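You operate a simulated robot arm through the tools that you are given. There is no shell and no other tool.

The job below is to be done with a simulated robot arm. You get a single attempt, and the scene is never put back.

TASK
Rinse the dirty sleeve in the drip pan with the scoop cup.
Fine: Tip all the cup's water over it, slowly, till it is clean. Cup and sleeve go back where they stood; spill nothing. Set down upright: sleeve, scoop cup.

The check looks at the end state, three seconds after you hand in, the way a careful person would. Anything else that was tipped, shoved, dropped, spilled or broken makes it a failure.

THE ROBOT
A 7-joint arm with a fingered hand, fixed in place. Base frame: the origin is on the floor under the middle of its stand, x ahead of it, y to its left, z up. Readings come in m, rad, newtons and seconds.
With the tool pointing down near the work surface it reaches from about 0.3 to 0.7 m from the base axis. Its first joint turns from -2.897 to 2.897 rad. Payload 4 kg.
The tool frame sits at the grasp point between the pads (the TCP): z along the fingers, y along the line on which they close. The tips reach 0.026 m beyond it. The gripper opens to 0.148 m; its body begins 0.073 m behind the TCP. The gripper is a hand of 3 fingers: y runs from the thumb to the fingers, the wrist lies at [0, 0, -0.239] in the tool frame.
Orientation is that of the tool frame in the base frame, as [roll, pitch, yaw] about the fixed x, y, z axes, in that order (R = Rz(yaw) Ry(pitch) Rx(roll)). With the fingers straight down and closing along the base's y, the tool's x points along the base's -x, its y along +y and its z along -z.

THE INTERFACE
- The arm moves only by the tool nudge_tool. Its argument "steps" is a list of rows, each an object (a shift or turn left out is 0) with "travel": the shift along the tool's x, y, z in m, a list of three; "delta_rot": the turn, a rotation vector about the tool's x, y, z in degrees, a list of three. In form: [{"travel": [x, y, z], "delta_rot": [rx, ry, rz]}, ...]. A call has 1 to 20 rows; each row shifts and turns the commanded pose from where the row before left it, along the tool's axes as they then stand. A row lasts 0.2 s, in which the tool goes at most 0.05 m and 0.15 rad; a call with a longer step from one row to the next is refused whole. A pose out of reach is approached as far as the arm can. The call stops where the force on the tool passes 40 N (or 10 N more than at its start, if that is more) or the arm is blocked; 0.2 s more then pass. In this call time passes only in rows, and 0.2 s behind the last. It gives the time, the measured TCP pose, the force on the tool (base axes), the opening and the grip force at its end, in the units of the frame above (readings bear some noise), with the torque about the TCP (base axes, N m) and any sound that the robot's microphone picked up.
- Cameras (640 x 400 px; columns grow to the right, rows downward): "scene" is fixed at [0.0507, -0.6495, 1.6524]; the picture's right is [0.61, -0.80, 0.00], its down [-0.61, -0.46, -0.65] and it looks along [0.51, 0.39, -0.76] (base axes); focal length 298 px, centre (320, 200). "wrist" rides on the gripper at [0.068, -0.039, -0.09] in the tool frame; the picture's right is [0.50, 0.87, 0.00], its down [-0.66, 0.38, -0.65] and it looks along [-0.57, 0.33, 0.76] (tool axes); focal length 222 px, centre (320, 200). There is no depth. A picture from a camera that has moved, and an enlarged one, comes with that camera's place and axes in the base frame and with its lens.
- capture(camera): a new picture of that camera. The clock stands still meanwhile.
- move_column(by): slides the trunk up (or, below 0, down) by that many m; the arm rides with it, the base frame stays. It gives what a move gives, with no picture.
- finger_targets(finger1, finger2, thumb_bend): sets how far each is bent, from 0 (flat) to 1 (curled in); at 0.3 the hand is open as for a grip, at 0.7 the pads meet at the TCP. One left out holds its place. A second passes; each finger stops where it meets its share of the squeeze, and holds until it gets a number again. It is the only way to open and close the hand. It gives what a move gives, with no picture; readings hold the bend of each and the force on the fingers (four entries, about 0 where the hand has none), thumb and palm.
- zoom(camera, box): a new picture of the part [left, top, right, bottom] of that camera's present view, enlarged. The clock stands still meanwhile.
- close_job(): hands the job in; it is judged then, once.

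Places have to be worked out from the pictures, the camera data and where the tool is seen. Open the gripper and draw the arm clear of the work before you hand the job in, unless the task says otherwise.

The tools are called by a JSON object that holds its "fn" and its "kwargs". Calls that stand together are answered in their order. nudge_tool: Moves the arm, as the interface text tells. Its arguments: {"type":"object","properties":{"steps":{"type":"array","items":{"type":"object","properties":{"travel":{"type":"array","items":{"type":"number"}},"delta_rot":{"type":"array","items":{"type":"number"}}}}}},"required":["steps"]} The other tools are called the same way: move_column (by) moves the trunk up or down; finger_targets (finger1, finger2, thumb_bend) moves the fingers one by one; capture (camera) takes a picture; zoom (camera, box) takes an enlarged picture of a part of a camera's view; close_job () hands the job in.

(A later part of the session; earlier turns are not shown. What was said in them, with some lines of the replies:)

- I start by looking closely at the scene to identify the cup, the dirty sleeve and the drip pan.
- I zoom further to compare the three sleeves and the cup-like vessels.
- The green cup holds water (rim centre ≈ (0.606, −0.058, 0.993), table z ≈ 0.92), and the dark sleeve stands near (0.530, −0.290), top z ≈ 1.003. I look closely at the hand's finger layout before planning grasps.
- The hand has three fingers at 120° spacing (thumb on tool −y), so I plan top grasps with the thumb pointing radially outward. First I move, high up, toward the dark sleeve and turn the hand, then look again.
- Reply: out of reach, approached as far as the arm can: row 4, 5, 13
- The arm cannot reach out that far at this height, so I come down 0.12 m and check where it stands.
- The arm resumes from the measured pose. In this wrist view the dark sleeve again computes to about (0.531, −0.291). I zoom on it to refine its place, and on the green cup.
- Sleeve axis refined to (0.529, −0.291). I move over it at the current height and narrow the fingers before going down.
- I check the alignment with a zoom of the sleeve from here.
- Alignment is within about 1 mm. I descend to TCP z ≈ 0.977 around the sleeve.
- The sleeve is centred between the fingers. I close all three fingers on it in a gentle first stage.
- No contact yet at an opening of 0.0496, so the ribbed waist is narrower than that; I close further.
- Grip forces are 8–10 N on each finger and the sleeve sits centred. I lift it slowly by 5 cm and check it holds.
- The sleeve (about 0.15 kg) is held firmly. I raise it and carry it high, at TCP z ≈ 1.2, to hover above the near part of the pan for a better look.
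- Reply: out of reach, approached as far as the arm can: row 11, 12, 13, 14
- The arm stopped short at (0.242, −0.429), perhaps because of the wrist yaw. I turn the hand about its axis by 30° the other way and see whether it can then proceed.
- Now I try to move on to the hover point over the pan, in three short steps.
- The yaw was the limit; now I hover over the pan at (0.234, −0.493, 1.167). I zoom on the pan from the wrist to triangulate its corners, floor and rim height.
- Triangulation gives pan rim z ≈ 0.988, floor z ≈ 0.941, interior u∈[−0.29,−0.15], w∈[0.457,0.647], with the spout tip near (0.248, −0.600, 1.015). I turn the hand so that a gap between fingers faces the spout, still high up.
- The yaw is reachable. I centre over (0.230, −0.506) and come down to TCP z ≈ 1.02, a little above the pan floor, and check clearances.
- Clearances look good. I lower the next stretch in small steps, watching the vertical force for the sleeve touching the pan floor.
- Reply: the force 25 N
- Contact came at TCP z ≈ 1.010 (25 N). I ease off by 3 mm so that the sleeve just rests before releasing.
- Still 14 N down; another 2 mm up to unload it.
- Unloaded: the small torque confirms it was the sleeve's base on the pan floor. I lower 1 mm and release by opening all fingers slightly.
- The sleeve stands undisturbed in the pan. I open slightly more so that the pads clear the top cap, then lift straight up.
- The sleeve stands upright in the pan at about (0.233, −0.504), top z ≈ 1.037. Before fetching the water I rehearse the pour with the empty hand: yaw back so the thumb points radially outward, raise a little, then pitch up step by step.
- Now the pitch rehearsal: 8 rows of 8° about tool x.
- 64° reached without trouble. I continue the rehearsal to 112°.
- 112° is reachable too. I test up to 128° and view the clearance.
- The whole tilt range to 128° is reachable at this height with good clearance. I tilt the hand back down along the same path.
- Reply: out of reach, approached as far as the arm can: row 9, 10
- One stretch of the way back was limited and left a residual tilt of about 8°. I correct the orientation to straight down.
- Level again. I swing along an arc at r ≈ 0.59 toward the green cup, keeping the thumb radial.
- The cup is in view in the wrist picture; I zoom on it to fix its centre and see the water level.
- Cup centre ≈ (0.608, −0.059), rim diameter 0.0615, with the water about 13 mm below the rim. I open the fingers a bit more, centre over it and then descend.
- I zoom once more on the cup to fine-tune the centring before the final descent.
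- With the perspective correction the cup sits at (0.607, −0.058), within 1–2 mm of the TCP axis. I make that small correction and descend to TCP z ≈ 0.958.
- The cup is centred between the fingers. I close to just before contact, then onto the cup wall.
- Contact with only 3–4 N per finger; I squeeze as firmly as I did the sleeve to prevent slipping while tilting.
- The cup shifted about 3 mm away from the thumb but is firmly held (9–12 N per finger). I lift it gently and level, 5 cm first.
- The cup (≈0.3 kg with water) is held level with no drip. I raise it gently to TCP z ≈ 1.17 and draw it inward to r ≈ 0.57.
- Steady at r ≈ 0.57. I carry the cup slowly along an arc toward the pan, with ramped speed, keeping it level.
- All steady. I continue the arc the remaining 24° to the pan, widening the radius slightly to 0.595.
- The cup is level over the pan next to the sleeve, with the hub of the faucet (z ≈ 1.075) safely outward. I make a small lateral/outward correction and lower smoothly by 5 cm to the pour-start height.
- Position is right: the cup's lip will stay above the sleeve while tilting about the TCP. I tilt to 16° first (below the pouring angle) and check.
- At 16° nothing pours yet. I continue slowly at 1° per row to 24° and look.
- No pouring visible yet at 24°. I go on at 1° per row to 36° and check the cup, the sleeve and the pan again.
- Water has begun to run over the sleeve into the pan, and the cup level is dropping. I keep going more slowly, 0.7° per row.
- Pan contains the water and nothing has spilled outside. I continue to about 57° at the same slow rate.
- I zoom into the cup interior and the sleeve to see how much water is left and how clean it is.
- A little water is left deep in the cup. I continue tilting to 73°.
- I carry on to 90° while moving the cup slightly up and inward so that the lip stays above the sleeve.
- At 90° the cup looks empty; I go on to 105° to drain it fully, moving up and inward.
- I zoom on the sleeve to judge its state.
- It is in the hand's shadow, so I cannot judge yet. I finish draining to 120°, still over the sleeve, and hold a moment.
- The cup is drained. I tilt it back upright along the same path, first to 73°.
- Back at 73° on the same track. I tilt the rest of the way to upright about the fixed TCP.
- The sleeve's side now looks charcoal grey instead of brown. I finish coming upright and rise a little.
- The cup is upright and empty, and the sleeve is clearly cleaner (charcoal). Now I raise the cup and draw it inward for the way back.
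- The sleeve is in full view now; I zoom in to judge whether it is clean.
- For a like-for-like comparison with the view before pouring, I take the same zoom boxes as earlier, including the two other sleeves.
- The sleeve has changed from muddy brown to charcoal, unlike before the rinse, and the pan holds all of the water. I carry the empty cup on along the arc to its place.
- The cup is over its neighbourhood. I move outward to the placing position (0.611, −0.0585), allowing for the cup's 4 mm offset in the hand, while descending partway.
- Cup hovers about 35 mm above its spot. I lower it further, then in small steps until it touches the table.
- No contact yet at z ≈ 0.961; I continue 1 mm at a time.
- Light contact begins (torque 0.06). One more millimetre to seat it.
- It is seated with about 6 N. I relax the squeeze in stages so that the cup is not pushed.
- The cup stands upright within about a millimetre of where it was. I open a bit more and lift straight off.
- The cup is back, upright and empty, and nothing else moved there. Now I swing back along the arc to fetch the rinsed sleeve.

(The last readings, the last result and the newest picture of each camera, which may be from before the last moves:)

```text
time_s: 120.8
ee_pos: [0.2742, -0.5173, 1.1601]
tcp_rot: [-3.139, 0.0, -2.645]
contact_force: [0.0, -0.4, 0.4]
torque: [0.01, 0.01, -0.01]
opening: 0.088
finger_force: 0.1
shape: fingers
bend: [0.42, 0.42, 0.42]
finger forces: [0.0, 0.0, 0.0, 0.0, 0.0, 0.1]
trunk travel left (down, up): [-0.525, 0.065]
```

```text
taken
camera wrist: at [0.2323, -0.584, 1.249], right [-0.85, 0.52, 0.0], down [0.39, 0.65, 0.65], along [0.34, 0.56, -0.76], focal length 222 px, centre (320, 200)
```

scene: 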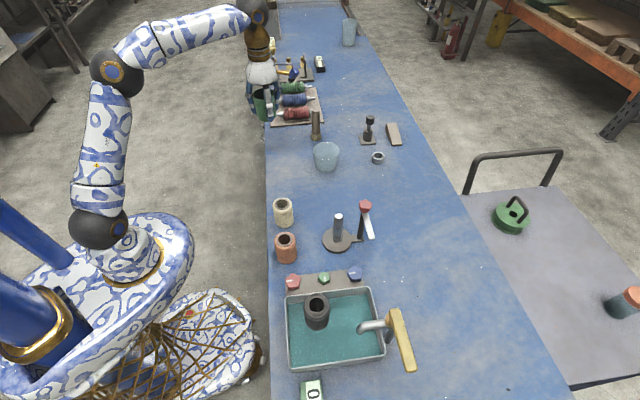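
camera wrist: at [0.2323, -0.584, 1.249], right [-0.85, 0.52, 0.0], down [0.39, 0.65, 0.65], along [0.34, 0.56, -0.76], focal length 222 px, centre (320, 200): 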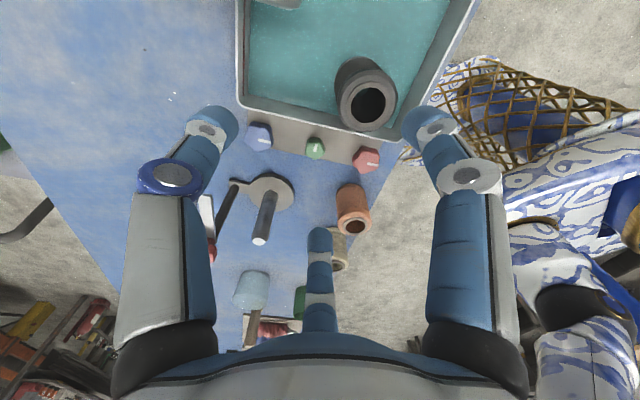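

I zoom on the rinsed sleeve from here to judge its cleanliness up close.

{"fn": "zoom", "kwargs": {"camera": "wrist", "box": [315, 40, 425, 150]}}

```text
3.64 times, centred on (370, 95) of wrist
camera zoom: at [0.2323, -0.584, 1.249], right [-0.85, 0.52, 0.0], down [0.39, 0.65, 0.65], along [0.34, 0.56, -0.76], focal length 808 px, centre (138, 582)
```

zoom: 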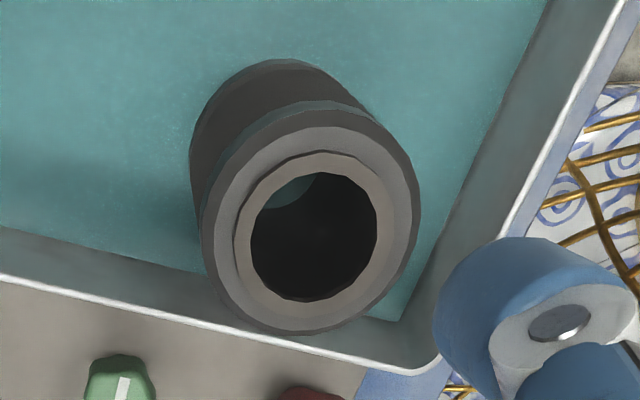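

It is evenly grey now, with the tan mud gone. I move over it and turn the hand to the orientation that cleared the spout.

{"fn": "nudge_tool", "kwargs": {"steps": [{"travel": [0.0159, 0.0159, 0]}, {"travel": [0.0158, 0.0158, 0]}, {"delta_rot": [0, 0, 8.26]}, {"delta_rot": [0, 0, 8.26]}, {"delta_rot": [0, 0, 8.26]}, {"delta_rot": [0, 0, 8.26]}, {"delta_rot": [0, 0, 8.26]}, {"delta_rot": [0, 0, 8.26]}, {"delta_rot": [0, 0, 8.26]}, {"delta_rot": [0, 0, 8.26]}, {"travel": [0, 0, 0]}]}}

{"fn": "finger_targets", "kwargs": {"finger1": 0.45, "finger2": 0.45, "thumb_bend": 0.45}}

{"fn": "capture", "kwargs": {"camera": "wrist"}}

{"fn": "zoom", "kwargs": {"camera": "wrist", "box": [270, 50, 370, 150]}}

```text
time_s: 123.2
ee_pos: [0.2305, -0.5043, 1.1593]
tcp_rot: [-3.14, 0.003, 2.484]
contact_force: [-0.9, -0.4, -0.5]
torque: [0.01, 0.0, 0.01]
opening: 0.088
finger_force: 0.1
shape: fingers
bend: [0.42, 0.42, 0.42]
finger forces: [0.0, 0.1, 0.0, 0.0, 0.1, 0.1]
trunk travel left (down, up): [-0.525, 0.065]
```

```text
time_s: 124.2
ee_pos: [0.2303, -0.5052, 1.1601]
tcp_rot: [-3.141, 0.003, 2.485]
contact_force: [0.2, -0.3, 0.5]
torque: [0.0, 0.01, 0.01]
opening: 0.0791
finger_force: 0.0
shape: fingers
bend: [0.45, 0.45, 0.45]
finger forces: [0.0, 0.0, 0.1, 0.0, 0.0, 0.0]
trunk travel left (down, up): [-0.525, 0.065]
```

```text
taken
camera wrist: at [0.1521, -0.4948, 1.2484], right [0.13, 0.99, 0.0], down [0.75, -0.1, 0.66], along [0.65, -0.09, -0.76], focal length 222 px, centre (320, 200)
```

wrist: 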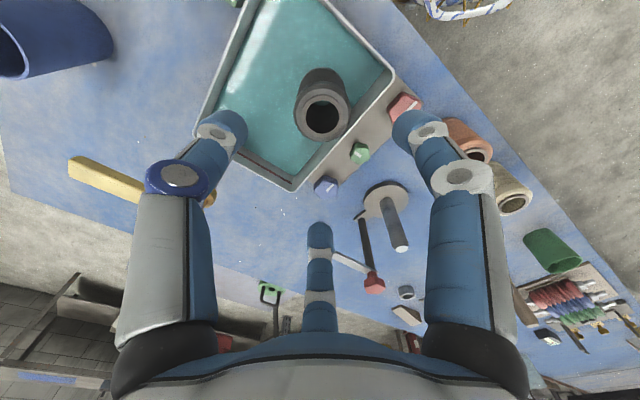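

```text
4.00 times, centred on (320, 100) of wrist
camera zoom: at [0.1521, -0.4948, 1.2484], right [0.13, 0.99, 0.0], down [0.75, -0.1, 0.66], along [0.65, -0.09, -0.76], focal length 888 px, centre (320, 600)
```

zoom: 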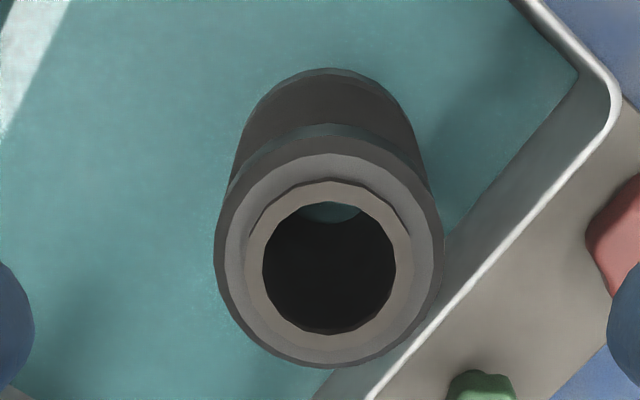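

Aligned within 2 mm. I narrow the fingers to clear the pan wall as before and descend around the sleeve.

{"fn": "finger_targets", "kwargs": {"finger1": 0.47, "finger2": 0.47, "thumb_bend": 0.47}}

{"fn": "nudge_tool", "kwargs": {"steps": [{"travel": [0.0015, 0.0015, 0.02]}, {"travel": [0, 0, 0.03]}, {"travel": [0, 0, 0.03]}, {"travel": [0, 0, 0.02]}, {"travel": [0, 0, 0.02]}, {"travel": [0, 0, 0.015]}, {"travel": [0, 0, 0.012]}, {"travel": [0, 0, 0]}]}}

{"fn": "capture", "kwargs": {"camera": "wrist"}}

{"fn": "zoom", "kwargs": {"camera": "scene", "box": [270, 240, 430, 380]}}

```text
time_s: 125.2
ee_pos: [0.2296, -0.5048, 1.1587]
tcp_rot: [-3.14, 0.005, 2.485]
contact_force: [0.1, -0.2, 0.3]
torque: [0.04, -0.02, 0.01]
opening: 0.0725
finger_force: 0.0
shape: fingers
bend: [0.47, 0.47, 0.47]
finger forces: [0.0, 0.0, 0.1, 0.1, 0.0, 0.0]
trunk travel left (down, up): [-0.525, 0.065]
```

```text
time_s: 127.0
ee_pos: [0.2311, -0.5044, 1.0097]
tcp_rot: [-3.14, 0.004, 2.484]
contact_force: [0.0, 0.4, 0.6]
torque: [-0.01, 0.01, -0.02]
opening: 0.0724
finger_force: 0.1
shape: fingers
bend: [0.47, 0.47, 0.47]
finger forces: [0.0, 0.0, 0.0, 0.0, 0.0, 0.0]
trunk travel left (down, up): [-0.525, 0.065]
```

```text
taken
camera wrist: at [0.1531, -0.4944, 1.0997], right [0.13, 0.99, 0.0], down [0.75, -0.1, 0.66], along [0.65, -0.09, -0.76], focal length 222 px, centre (320, 200)
```

wrist: 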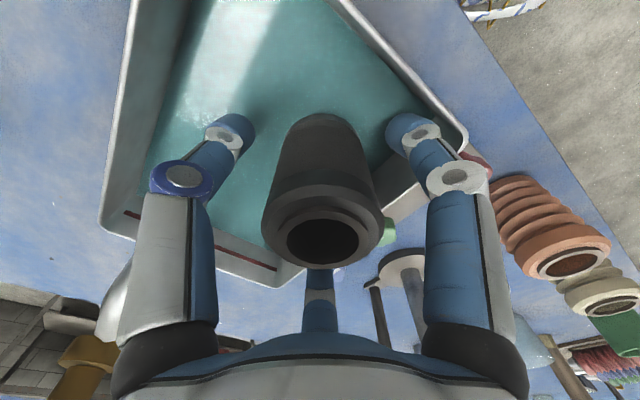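

```text
2.86 times, centred on (350, 310) of scene
camera zoom: at [0.0507, -0.6495, 1.6524], right [0.61, -0.8, 0.0], down [-0.61, -0.46, -0.65], along [0.51, 0.39, -0.76], focal length 850 px, centre (234, -114)
```

zoom: 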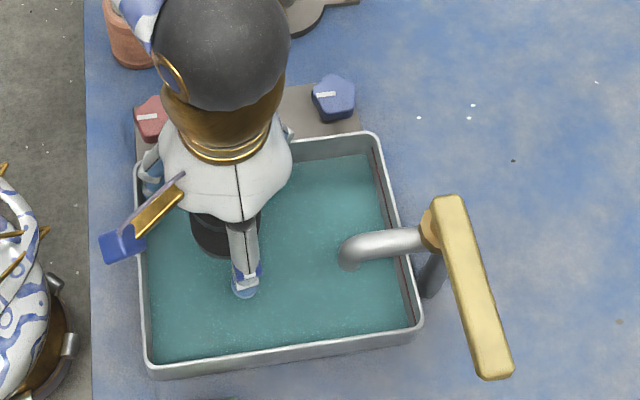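

Centred around the sleeve. I close the fingers on it as before.

{"fn": "finger_targets", "kwargs": {"finger1": 0.54, "finger2": 0.54, "thumb_bend": 0.54}}

{"fn": "finger_targets", "kwargs": {"finger1": 0.66, "finger2": 0.66, "thumb_bend": 0.66}}

{"fn": "capture", "kwargs": {"camera": "wrist"}}

```text
time_s: 128.0
ee_pos: [0.2307, -0.5039, 1.0103]
tcp_rot: [-3.14, 0.004, 2.486]
contact_force: [-0.1, -0.1, 0.1]
torque: [-0.02, 0.0, 0.0]
opening: 0.0493
finger_force: 0.1
shape: fingers
bend: [0.54, 0.54, 0.54]
finger forces: [0.0, 0.0, 0.0, 0.1, 0.0, 0.0]
trunk travel left (down, up): [-0.525, 0.065]
```

```text
time_s: 129.0
ee_pos: [0.232, -0.5037, 1.0115]
tcp_rot: [-3.139, 0.004, 2.484]
contact_force: [-0.1, -0.1, -0.6]
torque: [0.0, 0.01, 0.03]
opening: 0.0401
finger_force: 12.5
shape: fingers
bend: [0.56, 0.56, 0.6]
finger forces: [8.8, 7.5, 0.1, 0.0, 9.7, 0.0]
trunk travel left (down, up): [-0.525, 0.065]
```

```text
taken
camera wrist: at [0.153, -0.4944, 1.0999], right [0.13, 0.99, 0.0], down [0.75, -0.1, 0.66], along [0.65, -0.09, -0.76], focal length 222 px, centre (320, 200)
```

wrist: 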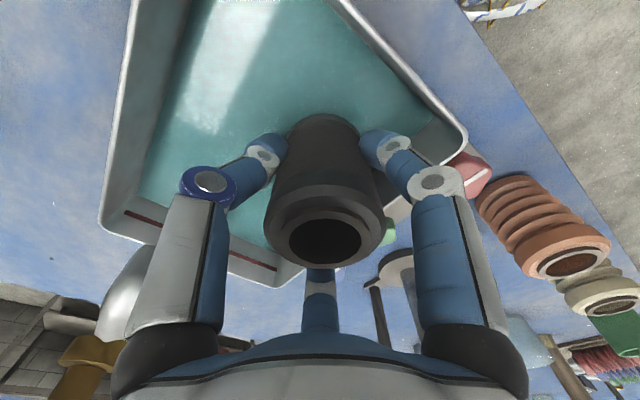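

Gripped as before (8–10 N each). I lift it just clear of the pan and let it drip there for a couple of seconds.

{"fn": "nudge_tool", "kwargs": {"steps": [{"travel": [0, 0, -0.008]}, {"travel": [0, 0, -0.015]}, {"travel": [0, 0, -0.02]}, {"travel": [0, 0, -0.02]}, {"travel": [0, 0, 0]}, {"travel": [0, 0, 0]}, {"travel": [0, 0, 0]}, {"travel": [0, 0, 0]}, {"travel": [0, 0, 0]}, {"travel": [0, 0, 0]}, {"travel": [0, 0, 0]}, {"travel": [0, 0, 0]}, {"travel": [0, 0, 0]}, {"travel": [0, 0, 0]}, {"travel": [0, 0, 0]}, {"travel": [0, 0, 0]}, {"travel": [0, 0, 0]}]}}

{"fn": "capture", "kwargs": {"camera": "wrist"}}

{"fn": "zoom", "kwargs": {"camera": "scene", "box": [270, 220, 430, 380]}}

```text
time_s: 132.6
ee_pos: [0.2302, -0.502, 1.0744]
tcp_rot: [-3.14, 0.005, 2.484]
contact_force: [0.8, -0.4, -1.3]
torque: [-0.03, 0.01, 0.01]
opening: 0.0397
finger_force: 13.4
shape: fingers
bend: [0.56, 0.56, 0.6]
finger forces: [8.8, 7.5, 0.0, 0.0, 9.6, 0.0]
trunk travel left (down, up): [-0.525, 0.065]
```

```text
taken
camera wrist: at [0.1523, -0.4931, 1.1637], right [0.13, 0.99, 0.0], down [0.75, -0.1, 0.66], along [0.65, -0.09, -0.76], focal length 222 px, centre (320, 200)
```

wrist: 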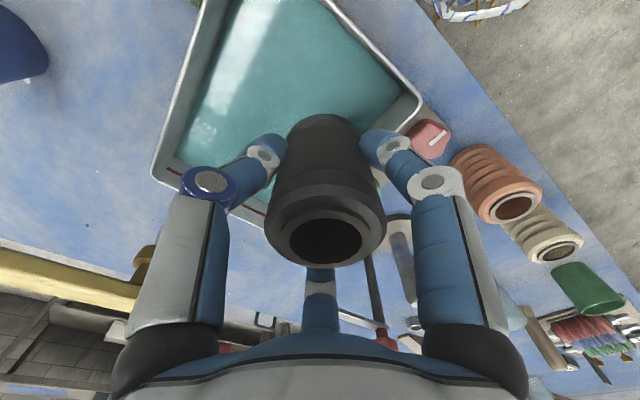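

```text
2.50 times, centred on (350, 300) of scene
camera zoom: at [0.0507, -0.6495, 1.6524], right [0.61, -0.8, 0.0], down [-0.61, -0.46, -0.65], along [0.51, 0.39, -0.76], focal length 744 px, centre (245, -50)
```

zoom: 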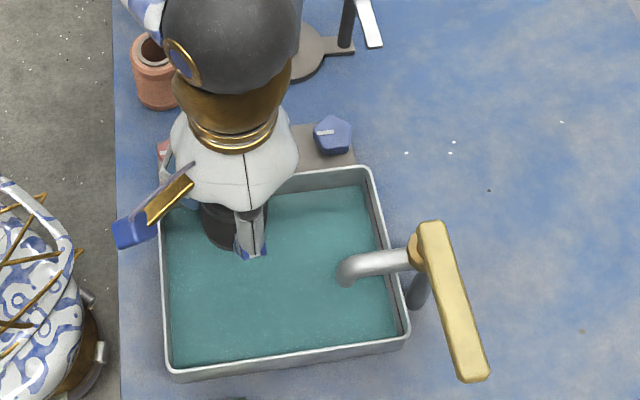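

Charcoal all around in the same pose where it was muddy brown before. I raise it and rotate the hand back toward radial above the pan.

{"fn": "nudge_tool", "kwargs": {"steps": [{"travel": [0, 0, -0.02]}, {"travel": [0, 0, -0.025]}, {"travel": [0, 0, -0.025]}, {"travel": [0, 0, -0.025]}, {"delta_rot": [0, 0, -7.8]}, {"delta_rot": [0, 0, -7.8]}, {"delta_rot": [0, 0, -7.8]}, {"delta_rot": [0, 0, -7.8]}, {"delta_rot": [0, 0, -7.8]}, {"delta_rot": [0, 0, -7.8]}, {"delta_rot": [0, 0, -7.8]}, {"delta_rot": [0, 0, -7.8]}, {"travel": [0, 0, 0]}]}}

```text
time_s: 135.4
ee_pos: [0.2301, -0.5032, 1.169]
tcp_rot: [-3.137, -0.002, -2.707]
contact_force: [-0.3, 0.4, -1.4]
torque: [0.0, 0.03, 0.0]
opening: 0.0398
finger_force: 13.2
shape: fingers
bend: [0.56, 0.56, 0.6]
finger forces: [8.9, 7.4, 0.1, 0.1, 9.3, 0.0]
trunk travel left (down, up): [-0.525, 0.065]
```

Now the arc back toward the sleeve's own spot.

{"fn": "nudge_tool", "kwargs": {"steps": [{"travel": [-0.015, -0.002, 0], "delta_rot": [0, 0, -1.5]}, {"travel": [-0.0305, -0.0034, 0], "delta_rot": [0, 0, -2.95]}, {"travel": [-0.0305, -0.0034, 0], "delta_rot": [0, 0, -2.95]}, {"travel": [-0.0305, -0.0034, 0], "delta_rot": [0, 0, -2.95]}, {"travel": [-0.0305, -0.0034, 0], "delta_rot": [0, 0, -2.95]}, {"travel": [-0.0305, -0.0034, 0], "delta_rot": [0, 0, -2.95]}, {"travel": [-0.0305, -0.0034, 0], "delta_rot": [0, 0, -2.95]}, {"travel": [-0.0305, -0.0034, 0], "delta_rot": [0, 0, -2.95]}, {"travel": [-0.0305, -0.0034, 0], "delta_rot": [0, 0, -2.95]}, {"travel": [-0.0305, -0.0034, 0], "delta_rot": [0, 0, -2.95]}, {"travel": [-0.0305, -0.0034, 0], "delta_rot": [0, 0, -2.95]}, {"travel": [-0.0305, -0.0034, 0], "delta_rot": [0, 0, -2.95]}, {"travel": [-0.015, -0.002, 0], "delta_rot": [0, 0, -1.4]}, {"travel": [0, 0, 0]}]}}

{"fn": "capture", "kwargs": {"camera": "wrist"}}

{"fn": "capture", "kwargs": {"camera": "scene"}}

```text
time_s: 138.4
ee_pos: [0.5285, -0.2953, 1.1702]
tcp_rot: [-3.14, -0.003, -2.09]
contact_force: [0.1, 0.2, -0.6]
torque: [-0.02, 0.02, -0.01]
opening: 0.0398
finger_force: 13.3
shape: fingers
bend: [0.56, 0.56, 0.6]
finger forces: [8.9, 7.3, 0.0, 0.0, 9.3, 0.0]
trunk travel left (down, up): [-0.525, 0.065]
```

```text
taken
camera wrist: at [0.5278, -0.3738, 1.2594], right [-1.0, 0.0, 0.0], down [0.0, 0.76, 0.65], along [0.0, 0.65, -0.76], focal length 222 px, centre (320, 200)
```

wrist: 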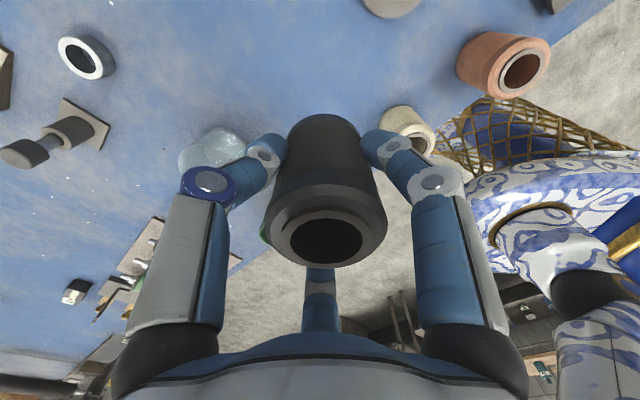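

```text
taken
```

scene: 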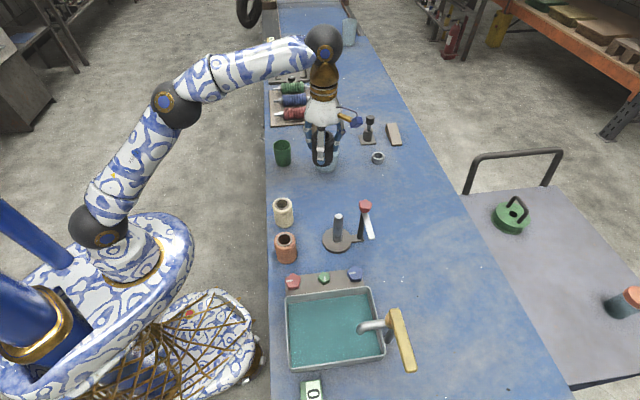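

The sleeve hangs over its spot. I correct by a few millimetres for its offset in the hand and descend to just above the table.

{"fn": "nudge_tool", "kwargs": {"steps": [{"travel": [-0.004, -0.0025, 0.015]}, {"travel": [0, 0, 0.03]}, {"travel": [0, 0, 0.03]}, {"travel": [0, 0, 0.03]}, {"travel": [0, 0, 0.03]}, {"travel": [0, 0, 0.025]}, {"travel": [0, 0, 0.015]}, {"travel": [0, 0, 0.009]}, {"travel": [0, 0, 0]}]}}

{"fn": "capture", "kwargs": {"camera": "wrist"}}

{"fn": "zoom", "kwargs": {"camera": "scene", "box": [260, 120, 420, 260]}}

```text
time_s: 140.4
ee_pos: [0.5324, -0.2945, 0.9855]
tcp_rot: [-3.138, -0.003, -2.091]
contact_force: [0.1, 0.5, -2.2]
torque: [0.02, 0.04, -0.01]
opening: 0.0396
finger_force: 12.8
shape: fingers
bend: [0.56, 0.56, 0.6]
finger forces: [8.9, 7.5, 0.0, 0.0, 9.2, 0.0]
trunk travel left (down, up): [-0.525, 0.065]
```

```text
taken
camera wrist: at [0.5317, -0.3728, 1.075], right [-1.0, 0.0, 0.0], down [0.0, 0.76, 0.65], along [0.0, 0.65, -0.76], focal length 222 px, centre (320, 200)
```

wrist: 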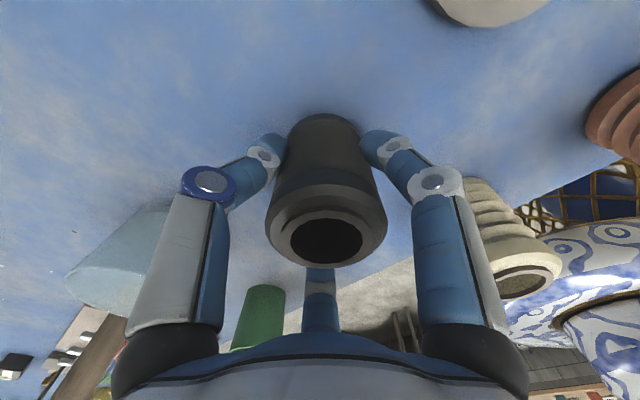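

```text
2.86 times, centred on (340, 190) of scene
camera zoom: at [0.0507, -0.6495, 1.6524], right [0.61, -0.8, 0.0], down [-0.61, -0.46, -0.65], along [0.51, 0.39, -0.76], focal length 850 px, centre (263, 229)
```

zoom: 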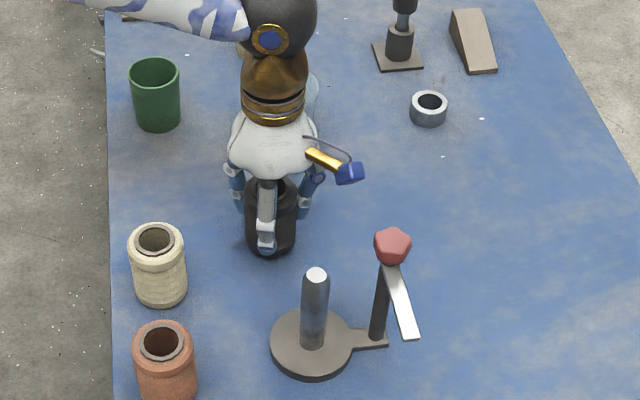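

On the table's own lighting the sleeve is clearly charcoal — clean compared with the start. I lower the last millimetres gently until it touches.

{"fn": "nudge_tool", "kwargs": {"steps": [{"travel": [0, 0, 0.003]}, {"travel": [0, 0, 0.002]}, {"travel": [0, 0, 0.0015]}, {"travel": [0, 0, 0]}]}}

```text
time_s: 141.4
ee_pos: [0.5332, -0.2942, 0.9795]
tcp_rot: [-3.138, -0.001, -2.091]
contact_force: [0.6, -0.3, -1.2]
torque: [0.02, 0.01, 0.0]
opening: 0.0396
finger_force: 12.9
shape: fingers
bend: [0.56, 0.56, 0.6]
finger forces: [8.9, 7.3, 0.0, 0.0, 9.3, 0.0]
trunk travel left (down, up): [-0.525, 0.065]
```

No contact yet; another 1 mm at a time.

{"fn": "nudge_tool", "kwargs": {"steps": [{"travel": [0, 0, 0.001]}, {"travel": [0, 0, 0.001]}, {"travel": [0, 0, 0]}]}}

```text
time_s: 142.2
ee_pos: [0.5334, -0.2949, 0.9774]
tcp_rot: [-3.139, 0.0, -2.091]
contact_force: [-0.2, -0.1, -1.1]
torque: [0.01, -0.04, 0.01]
opening: 0.0399
finger_force: 13.2
shape: fingers
bend: [0.56, 0.56, 0.6]
finger forces: [8.9, 7.6, 0.0, 0.0, 9.1, 0.0]
trunk travel left (down, up): [-0.525, 0.065]
```

Still hanging (about −1.1 N); I go on in 1 mm steps.

{"fn": "nudge_tool", "kwargs": {"steps": [{"travel": [0, 0, 0.001]}, {"travel": [0, 0, 0.0005]}, {"travel": [0, 0, 0]}]}}

```text
time_s: 143.0
ee_pos: [0.5317, -0.2934, 0.9765]
tcp_rot: [-3.138, -0.001, -2.092]
contact_force: [4.3, -1.3, 8.2]
torque: [-0.05, -0.05, -0.02]
opening: 0.0399
finger_force: 14.7
shape: fingers
bend: [0.56, 0.56, 0.6]
finger forces: [8.7, 7.8, 0.0, 0.1, 11.8, 0.1]
trunk travel left (down, up): [-0.525, 0.065]
```

It is seated (8 N). I relax the squeeze in stages and release.

{"fn": "finger_targets", "kwargs": {"finger1": 0.6, "finger2": 0.6, "thumb_bend": 0.61}}

{"fn": "finger_targets", "kwargs": {"finger1": 0.56, "finger2": 0.56, "thumb_bend": 0.57}}

{"fn": "finger_targets", "kwargs": {"finger1": 0.5, "finger2": 0.5, "thumb_bend": 0.5}}

{"fn": "finger_targets", "kwargs": {"finger1": 0.42, "finger2": 0.42, "thumb_bend": 0.42}}

{"fn": "capture", "kwargs": {"camera": "wrist"}}

{"fn": "zoom", "kwargs": {"camera": "scene", "box": [260, 120, 420, 260]}}

```text
time_s: 144.0
ee_pos: [0.5322, -0.2942, 0.9755]
tcp_rot: [-3.139, -0.003, -2.092]
contact_force: [2.0, -0.5, 7.2]
torque: [-0.03, -0.01, 0.01]
opening: 0.0404
finger_force: 7.1
shape: fingers
bend: [0.56, 0.56, 0.59]
finger forces: [4.5, 3.8, 0.0, 0.0, 5.7, 0.0]
trunk travel left (down, up): [-0.525, 0.065]
```

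```text
time_s: 145.0
ee_pos: [0.5323, -0.2951, 0.9761]
tcp_rot: [-3.138, -0.002, -2.091]
contact_force: [0.0, 0.2, -0.4]
torque: [0.01, -0.03, 0.02]
opening: 0.0436
finger_force: 0.8
shape: fingers
bend: [0.55, 0.56, 0.56]
finger forces: [0.7, 0.5, 0.0, 0.1, 0.1, 0.1]
trunk travel left (down, up): [-0.525, 0.065]
```

```text
time_s: 146.0
ee_pos: [0.5328, -0.2951, 0.9749]
tcp_rot: [-3.137, -0.002, -2.089]
contact_force: [-0.7, -0.4, -0.6]
torque: [-0.01, 0.04, 0.02]
opening: 0.0617
finger_force: 0.1
shape: fingers
bend: [0.5, 0.5, 0.5]
finger forces: [0.0, 0.0, 0.0, 0.1, 0.1, 0.0]
trunk travel left (down, up): [-0.525, 0.065]
```

```text
time_s: 147.0
ee_pos: [0.5323, -0.2943, 0.9753]
tcp_rot: [-3.138, -0.001, -2.091]
contact_force: [-0.2, -0.4, -0.5]
torque: [0.02, 0.02, -0.01]
opening: 0.0881
finger_force: 0.0
shape: fingers
bend: [0.42, 0.42, 0.42]
finger forces: [0.1, 0.1, 0.0, 0.0, 0.0, 0.0]
trunk travel left (down, up): [-0.525, 0.065]
```

```text
taken
camera wrist: at [0.5316, -0.3732, 1.065], right [-1.0, 0.0, 0.0], down [0.0, 0.76, 0.65], along [0.0, 0.65, -0.76], focal length 222 px, centre (320, 200)
```

wrist: 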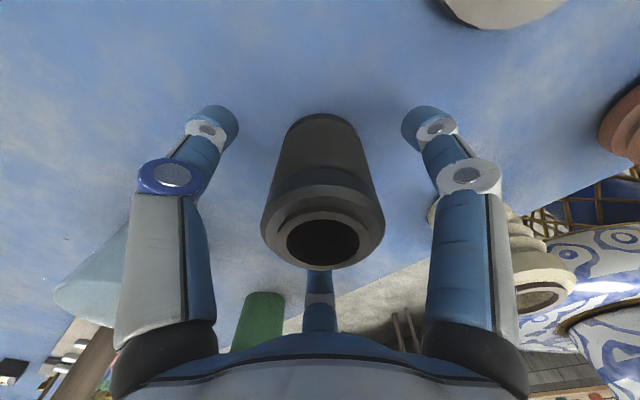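

```text
2.86 times, centred on (340, 190) of scene
camera zoom: at [0.0507, -0.6495, 1.6524], right [0.61, -0.8, 0.0], down [-0.61, -0.46, -0.65], along [0.51, 0.39, -0.76], focal length 850 px, centre (263, 229)
```

zoom: 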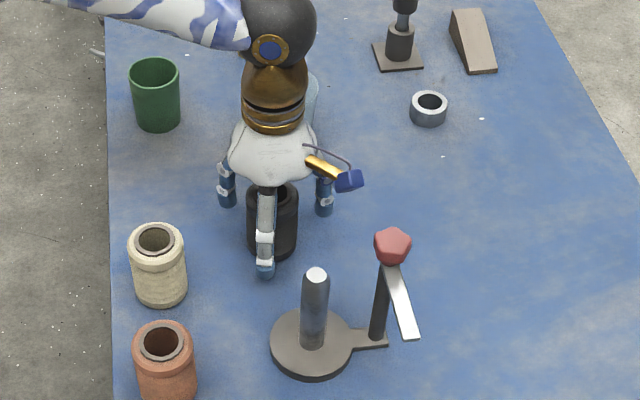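

The sleeve stands free. I lift the hand straight up and compare its position with the first picture.

{"fn": "nudge_tool", "kwargs": {"steps": [{"travel": [0, 0, -0.01]}, {"travel": [0, 0, -0.02]}, {"travel": [0, 0, -0.03]}, {"travel": [0, 0, -0.03]}, {"travel": [0, 0, -0.03]}, {"travel": [0, 0.01, -0.03]}, {"travel": [0, 0.02, -0.02]}, {"travel": [0, 0.03, -0.01]}, {"travel": [0, 0.03, 0]}, {"travel": [0, 0.03, 0]}, {"travel": [0, 0.03, 0]}, {"travel": [0, 0.03, 0]}, {"travel": [0, 0, 0]}]}}

{"fn": "zoom", "kwargs": {"camera": "scene", "box": [264, 175, 344, 225]}}

{"fn": "capture", "kwargs": {"camera": "scene"}}

{"fn": "capture", "kwargs": {"camera": "wrist"}}

```text
time_s: 149.8
ee_pos: [0.3752, -0.2039, 1.1554]
tcp_rot: [-3.138, -0.004, -2.094]
contact_force: [0.4, -0.4, 0.7]
torque: [0.02, -0.02, 0.0]
opening: 0.0883
finger_force: 0.0
shape: fingers
bend: [0.42, 0.42, 0.42]
finger forces: [0.1, 0.0, 0.1, 0.0, 0.1, 0.1]
trunk travel left (down, up): [-0.525, 0.065]
```

```text
8.00 times, centred on (304, 200) of scene
camera zoom: at [0.0507, -0.6495, 1.6524], right [0.61, -0.8, 0.0], down [-0.61, -0.46, -0.65], along [0.51, 0.39, -0.76], focal length 2380 px, centre (448, 200)
```

zoom: 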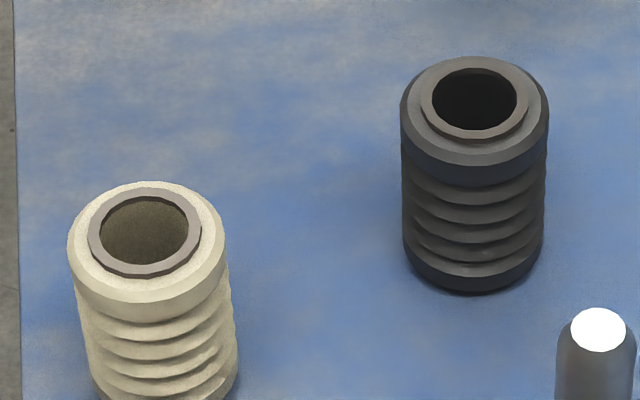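

```text
taken
```

scene: 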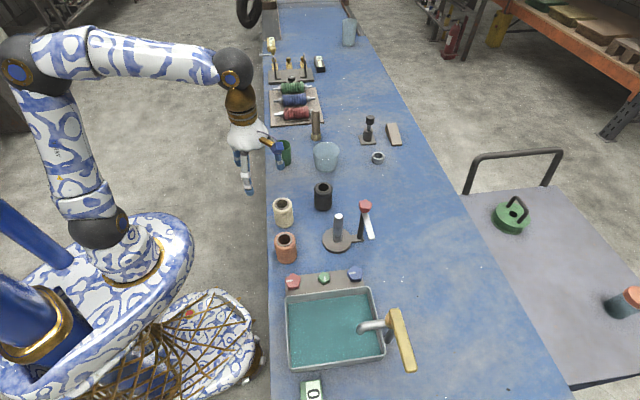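

```text
taken
camera wrist: at [0.3743, -0.2827, 1.2447], right [-1.0, 0.0, 0.0], down [0.0, 0.76, 0.65], along [0.0, 0.65, -0.76], focal length 222 px, centre (320, 200)
```

wrist: 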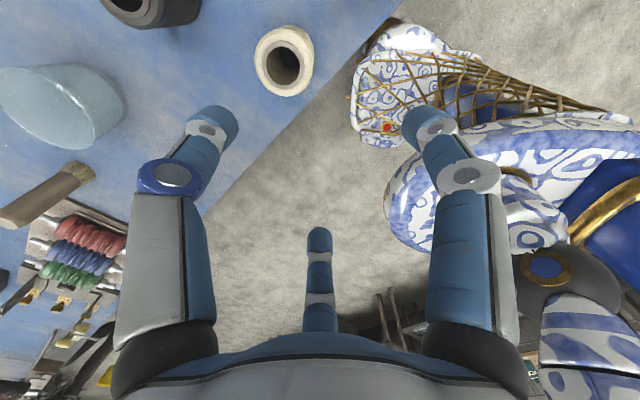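

The sleeve is back within about 5 mm of its spot, upright and charcoal-clean, and the cup, pan, knobs and faucet are unchanged. I draw the arm up and inward, clear of the table, and open the hand.

{"fn": "nudge_tool", "kwargs": {"steps": [{"travel": [0, 0.01, -0.03]}, {"travel": [0, 0.02, -0.03]}, {"travel": [0, 0.02, -0.03]}, {"travel": [0, 0.01, -0.03]}, {"travel": [0, 0, 0]}]}}

{"fn": "finger_targets", "kwargs": {"finger1": 0.3, "finger2": 0.3, "thumb_bend": 0.3}}

{"fn": "capture", "kwargs": {"camera": "scene"}}

{"fn": "zoom", "kwargs": {"camera": "scene", "box": [260, 120, 420, 220]}}

{"fn": "zoom", "kwargs": {"camera": "scene", "box": [250, 260, 442, 380]}}

```text
time_s: 151.0
ee_pos: [0.3239, -0.1736, 1.2755]
tcp_rot: [-3.138, 0.0, -2.092]
contact_force: [-0.5, 0.2, 0.0]
torque: [-0.02, 0.01, -0.01]
opening: 0.088
finger_force: 0.0
shape: fingers
bend: [0.42, 0.42, 0.42]
finger forces: [0.1, 0.0, 0.1, 0.0, 0.0, 0.0]
trunk travel left (down, up): [-0.525, 0.065]
```

```text
time_s: 152.0
ee_pos: [0.3238, -0.1741, 1.2749]
tcp_rot: [-3.139, -0.003, -2.091]
contact_force: [0.4, -0.1, -0.1]
torque: [0.02, 0.02, -0.04]
opening: 0.1267
finger_force: 0.0
shape: fingers
bend: [0.3, 0.3, 0.3]
finger forces: [0.0, 0.0, 0.0, 0.0, 0.0, 0.1]
trunk travel left (down, up): [-0.525, 0.065]
```

```text
taken
```

scene: 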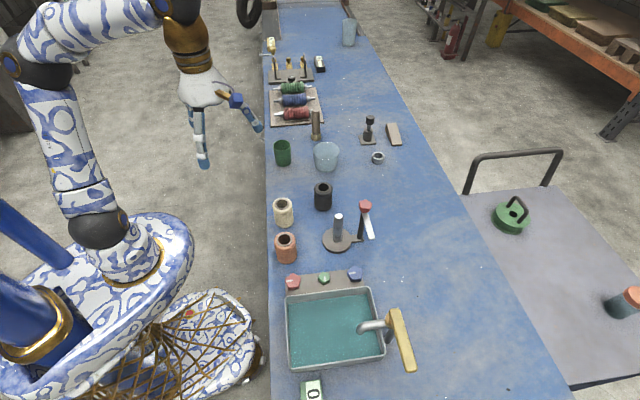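

```text
4.00 times, centred on (340, 170) of scene
camera zoom: at [0.0507, -0.6495, 1.6524], right [0.61, -0.8, 0.0], down [-0.61, -0.46, -0.65], along [0.51, 0.39, -0.76], focal length 1190 px, centre (240, 320)
```

zoom: 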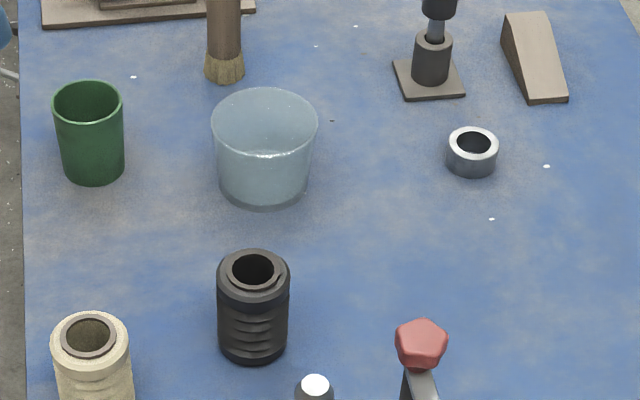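

```text
3.33 times, centred on (346, 320) of scene
camera zoom: at [0.0507, -0.6495, 1.6524], right [0.61, -0.8, 0.0], down [-0.61, -0.46, -0.65], along [0.51, 0.39, -0.76], focal length 992 px, centre (233, -200)
```

zoom: 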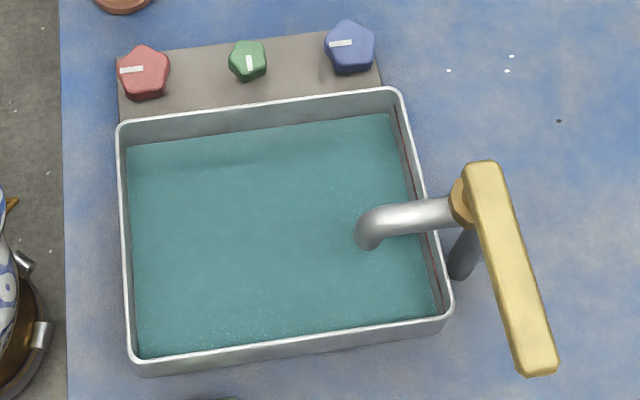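

The final pictures show cup and sleeve upright at their places, the sleeve rinsed to clean charcoal, all the water in the pan and nothing else moved. The arm is clear and the hand open, so I hand the job in.

{"fn": "close_job", "kwargs": {}}

```text
The job is handed in.
```

The sleeve is rinsed, and both the sleeve and the scoop cup are back upright where they stood. I've handed the job in.

- **Rinse:** I stood the dark sleeve in the drip pan and slowly tipped the whole cup over it, at about 3.5–5° per second once water was running. The sleeve went from muddy brown to an even charcoal. I judged it clean by that colour change alone, as I had no other way to check.
- **Water:** The cup is empty. The pictures show the water in the pan and no drops on the table.
- **Positions:** The cup is within about 1 mm of its original spot. The sleeve is about 5 mm from its own; I left it there rather than grip it again.
- **Everything else:** The pan, knobs, faucet, bowl, brush and other sleeves look unmoved in the final pictures. The arm is clear of the table and the hand is open.
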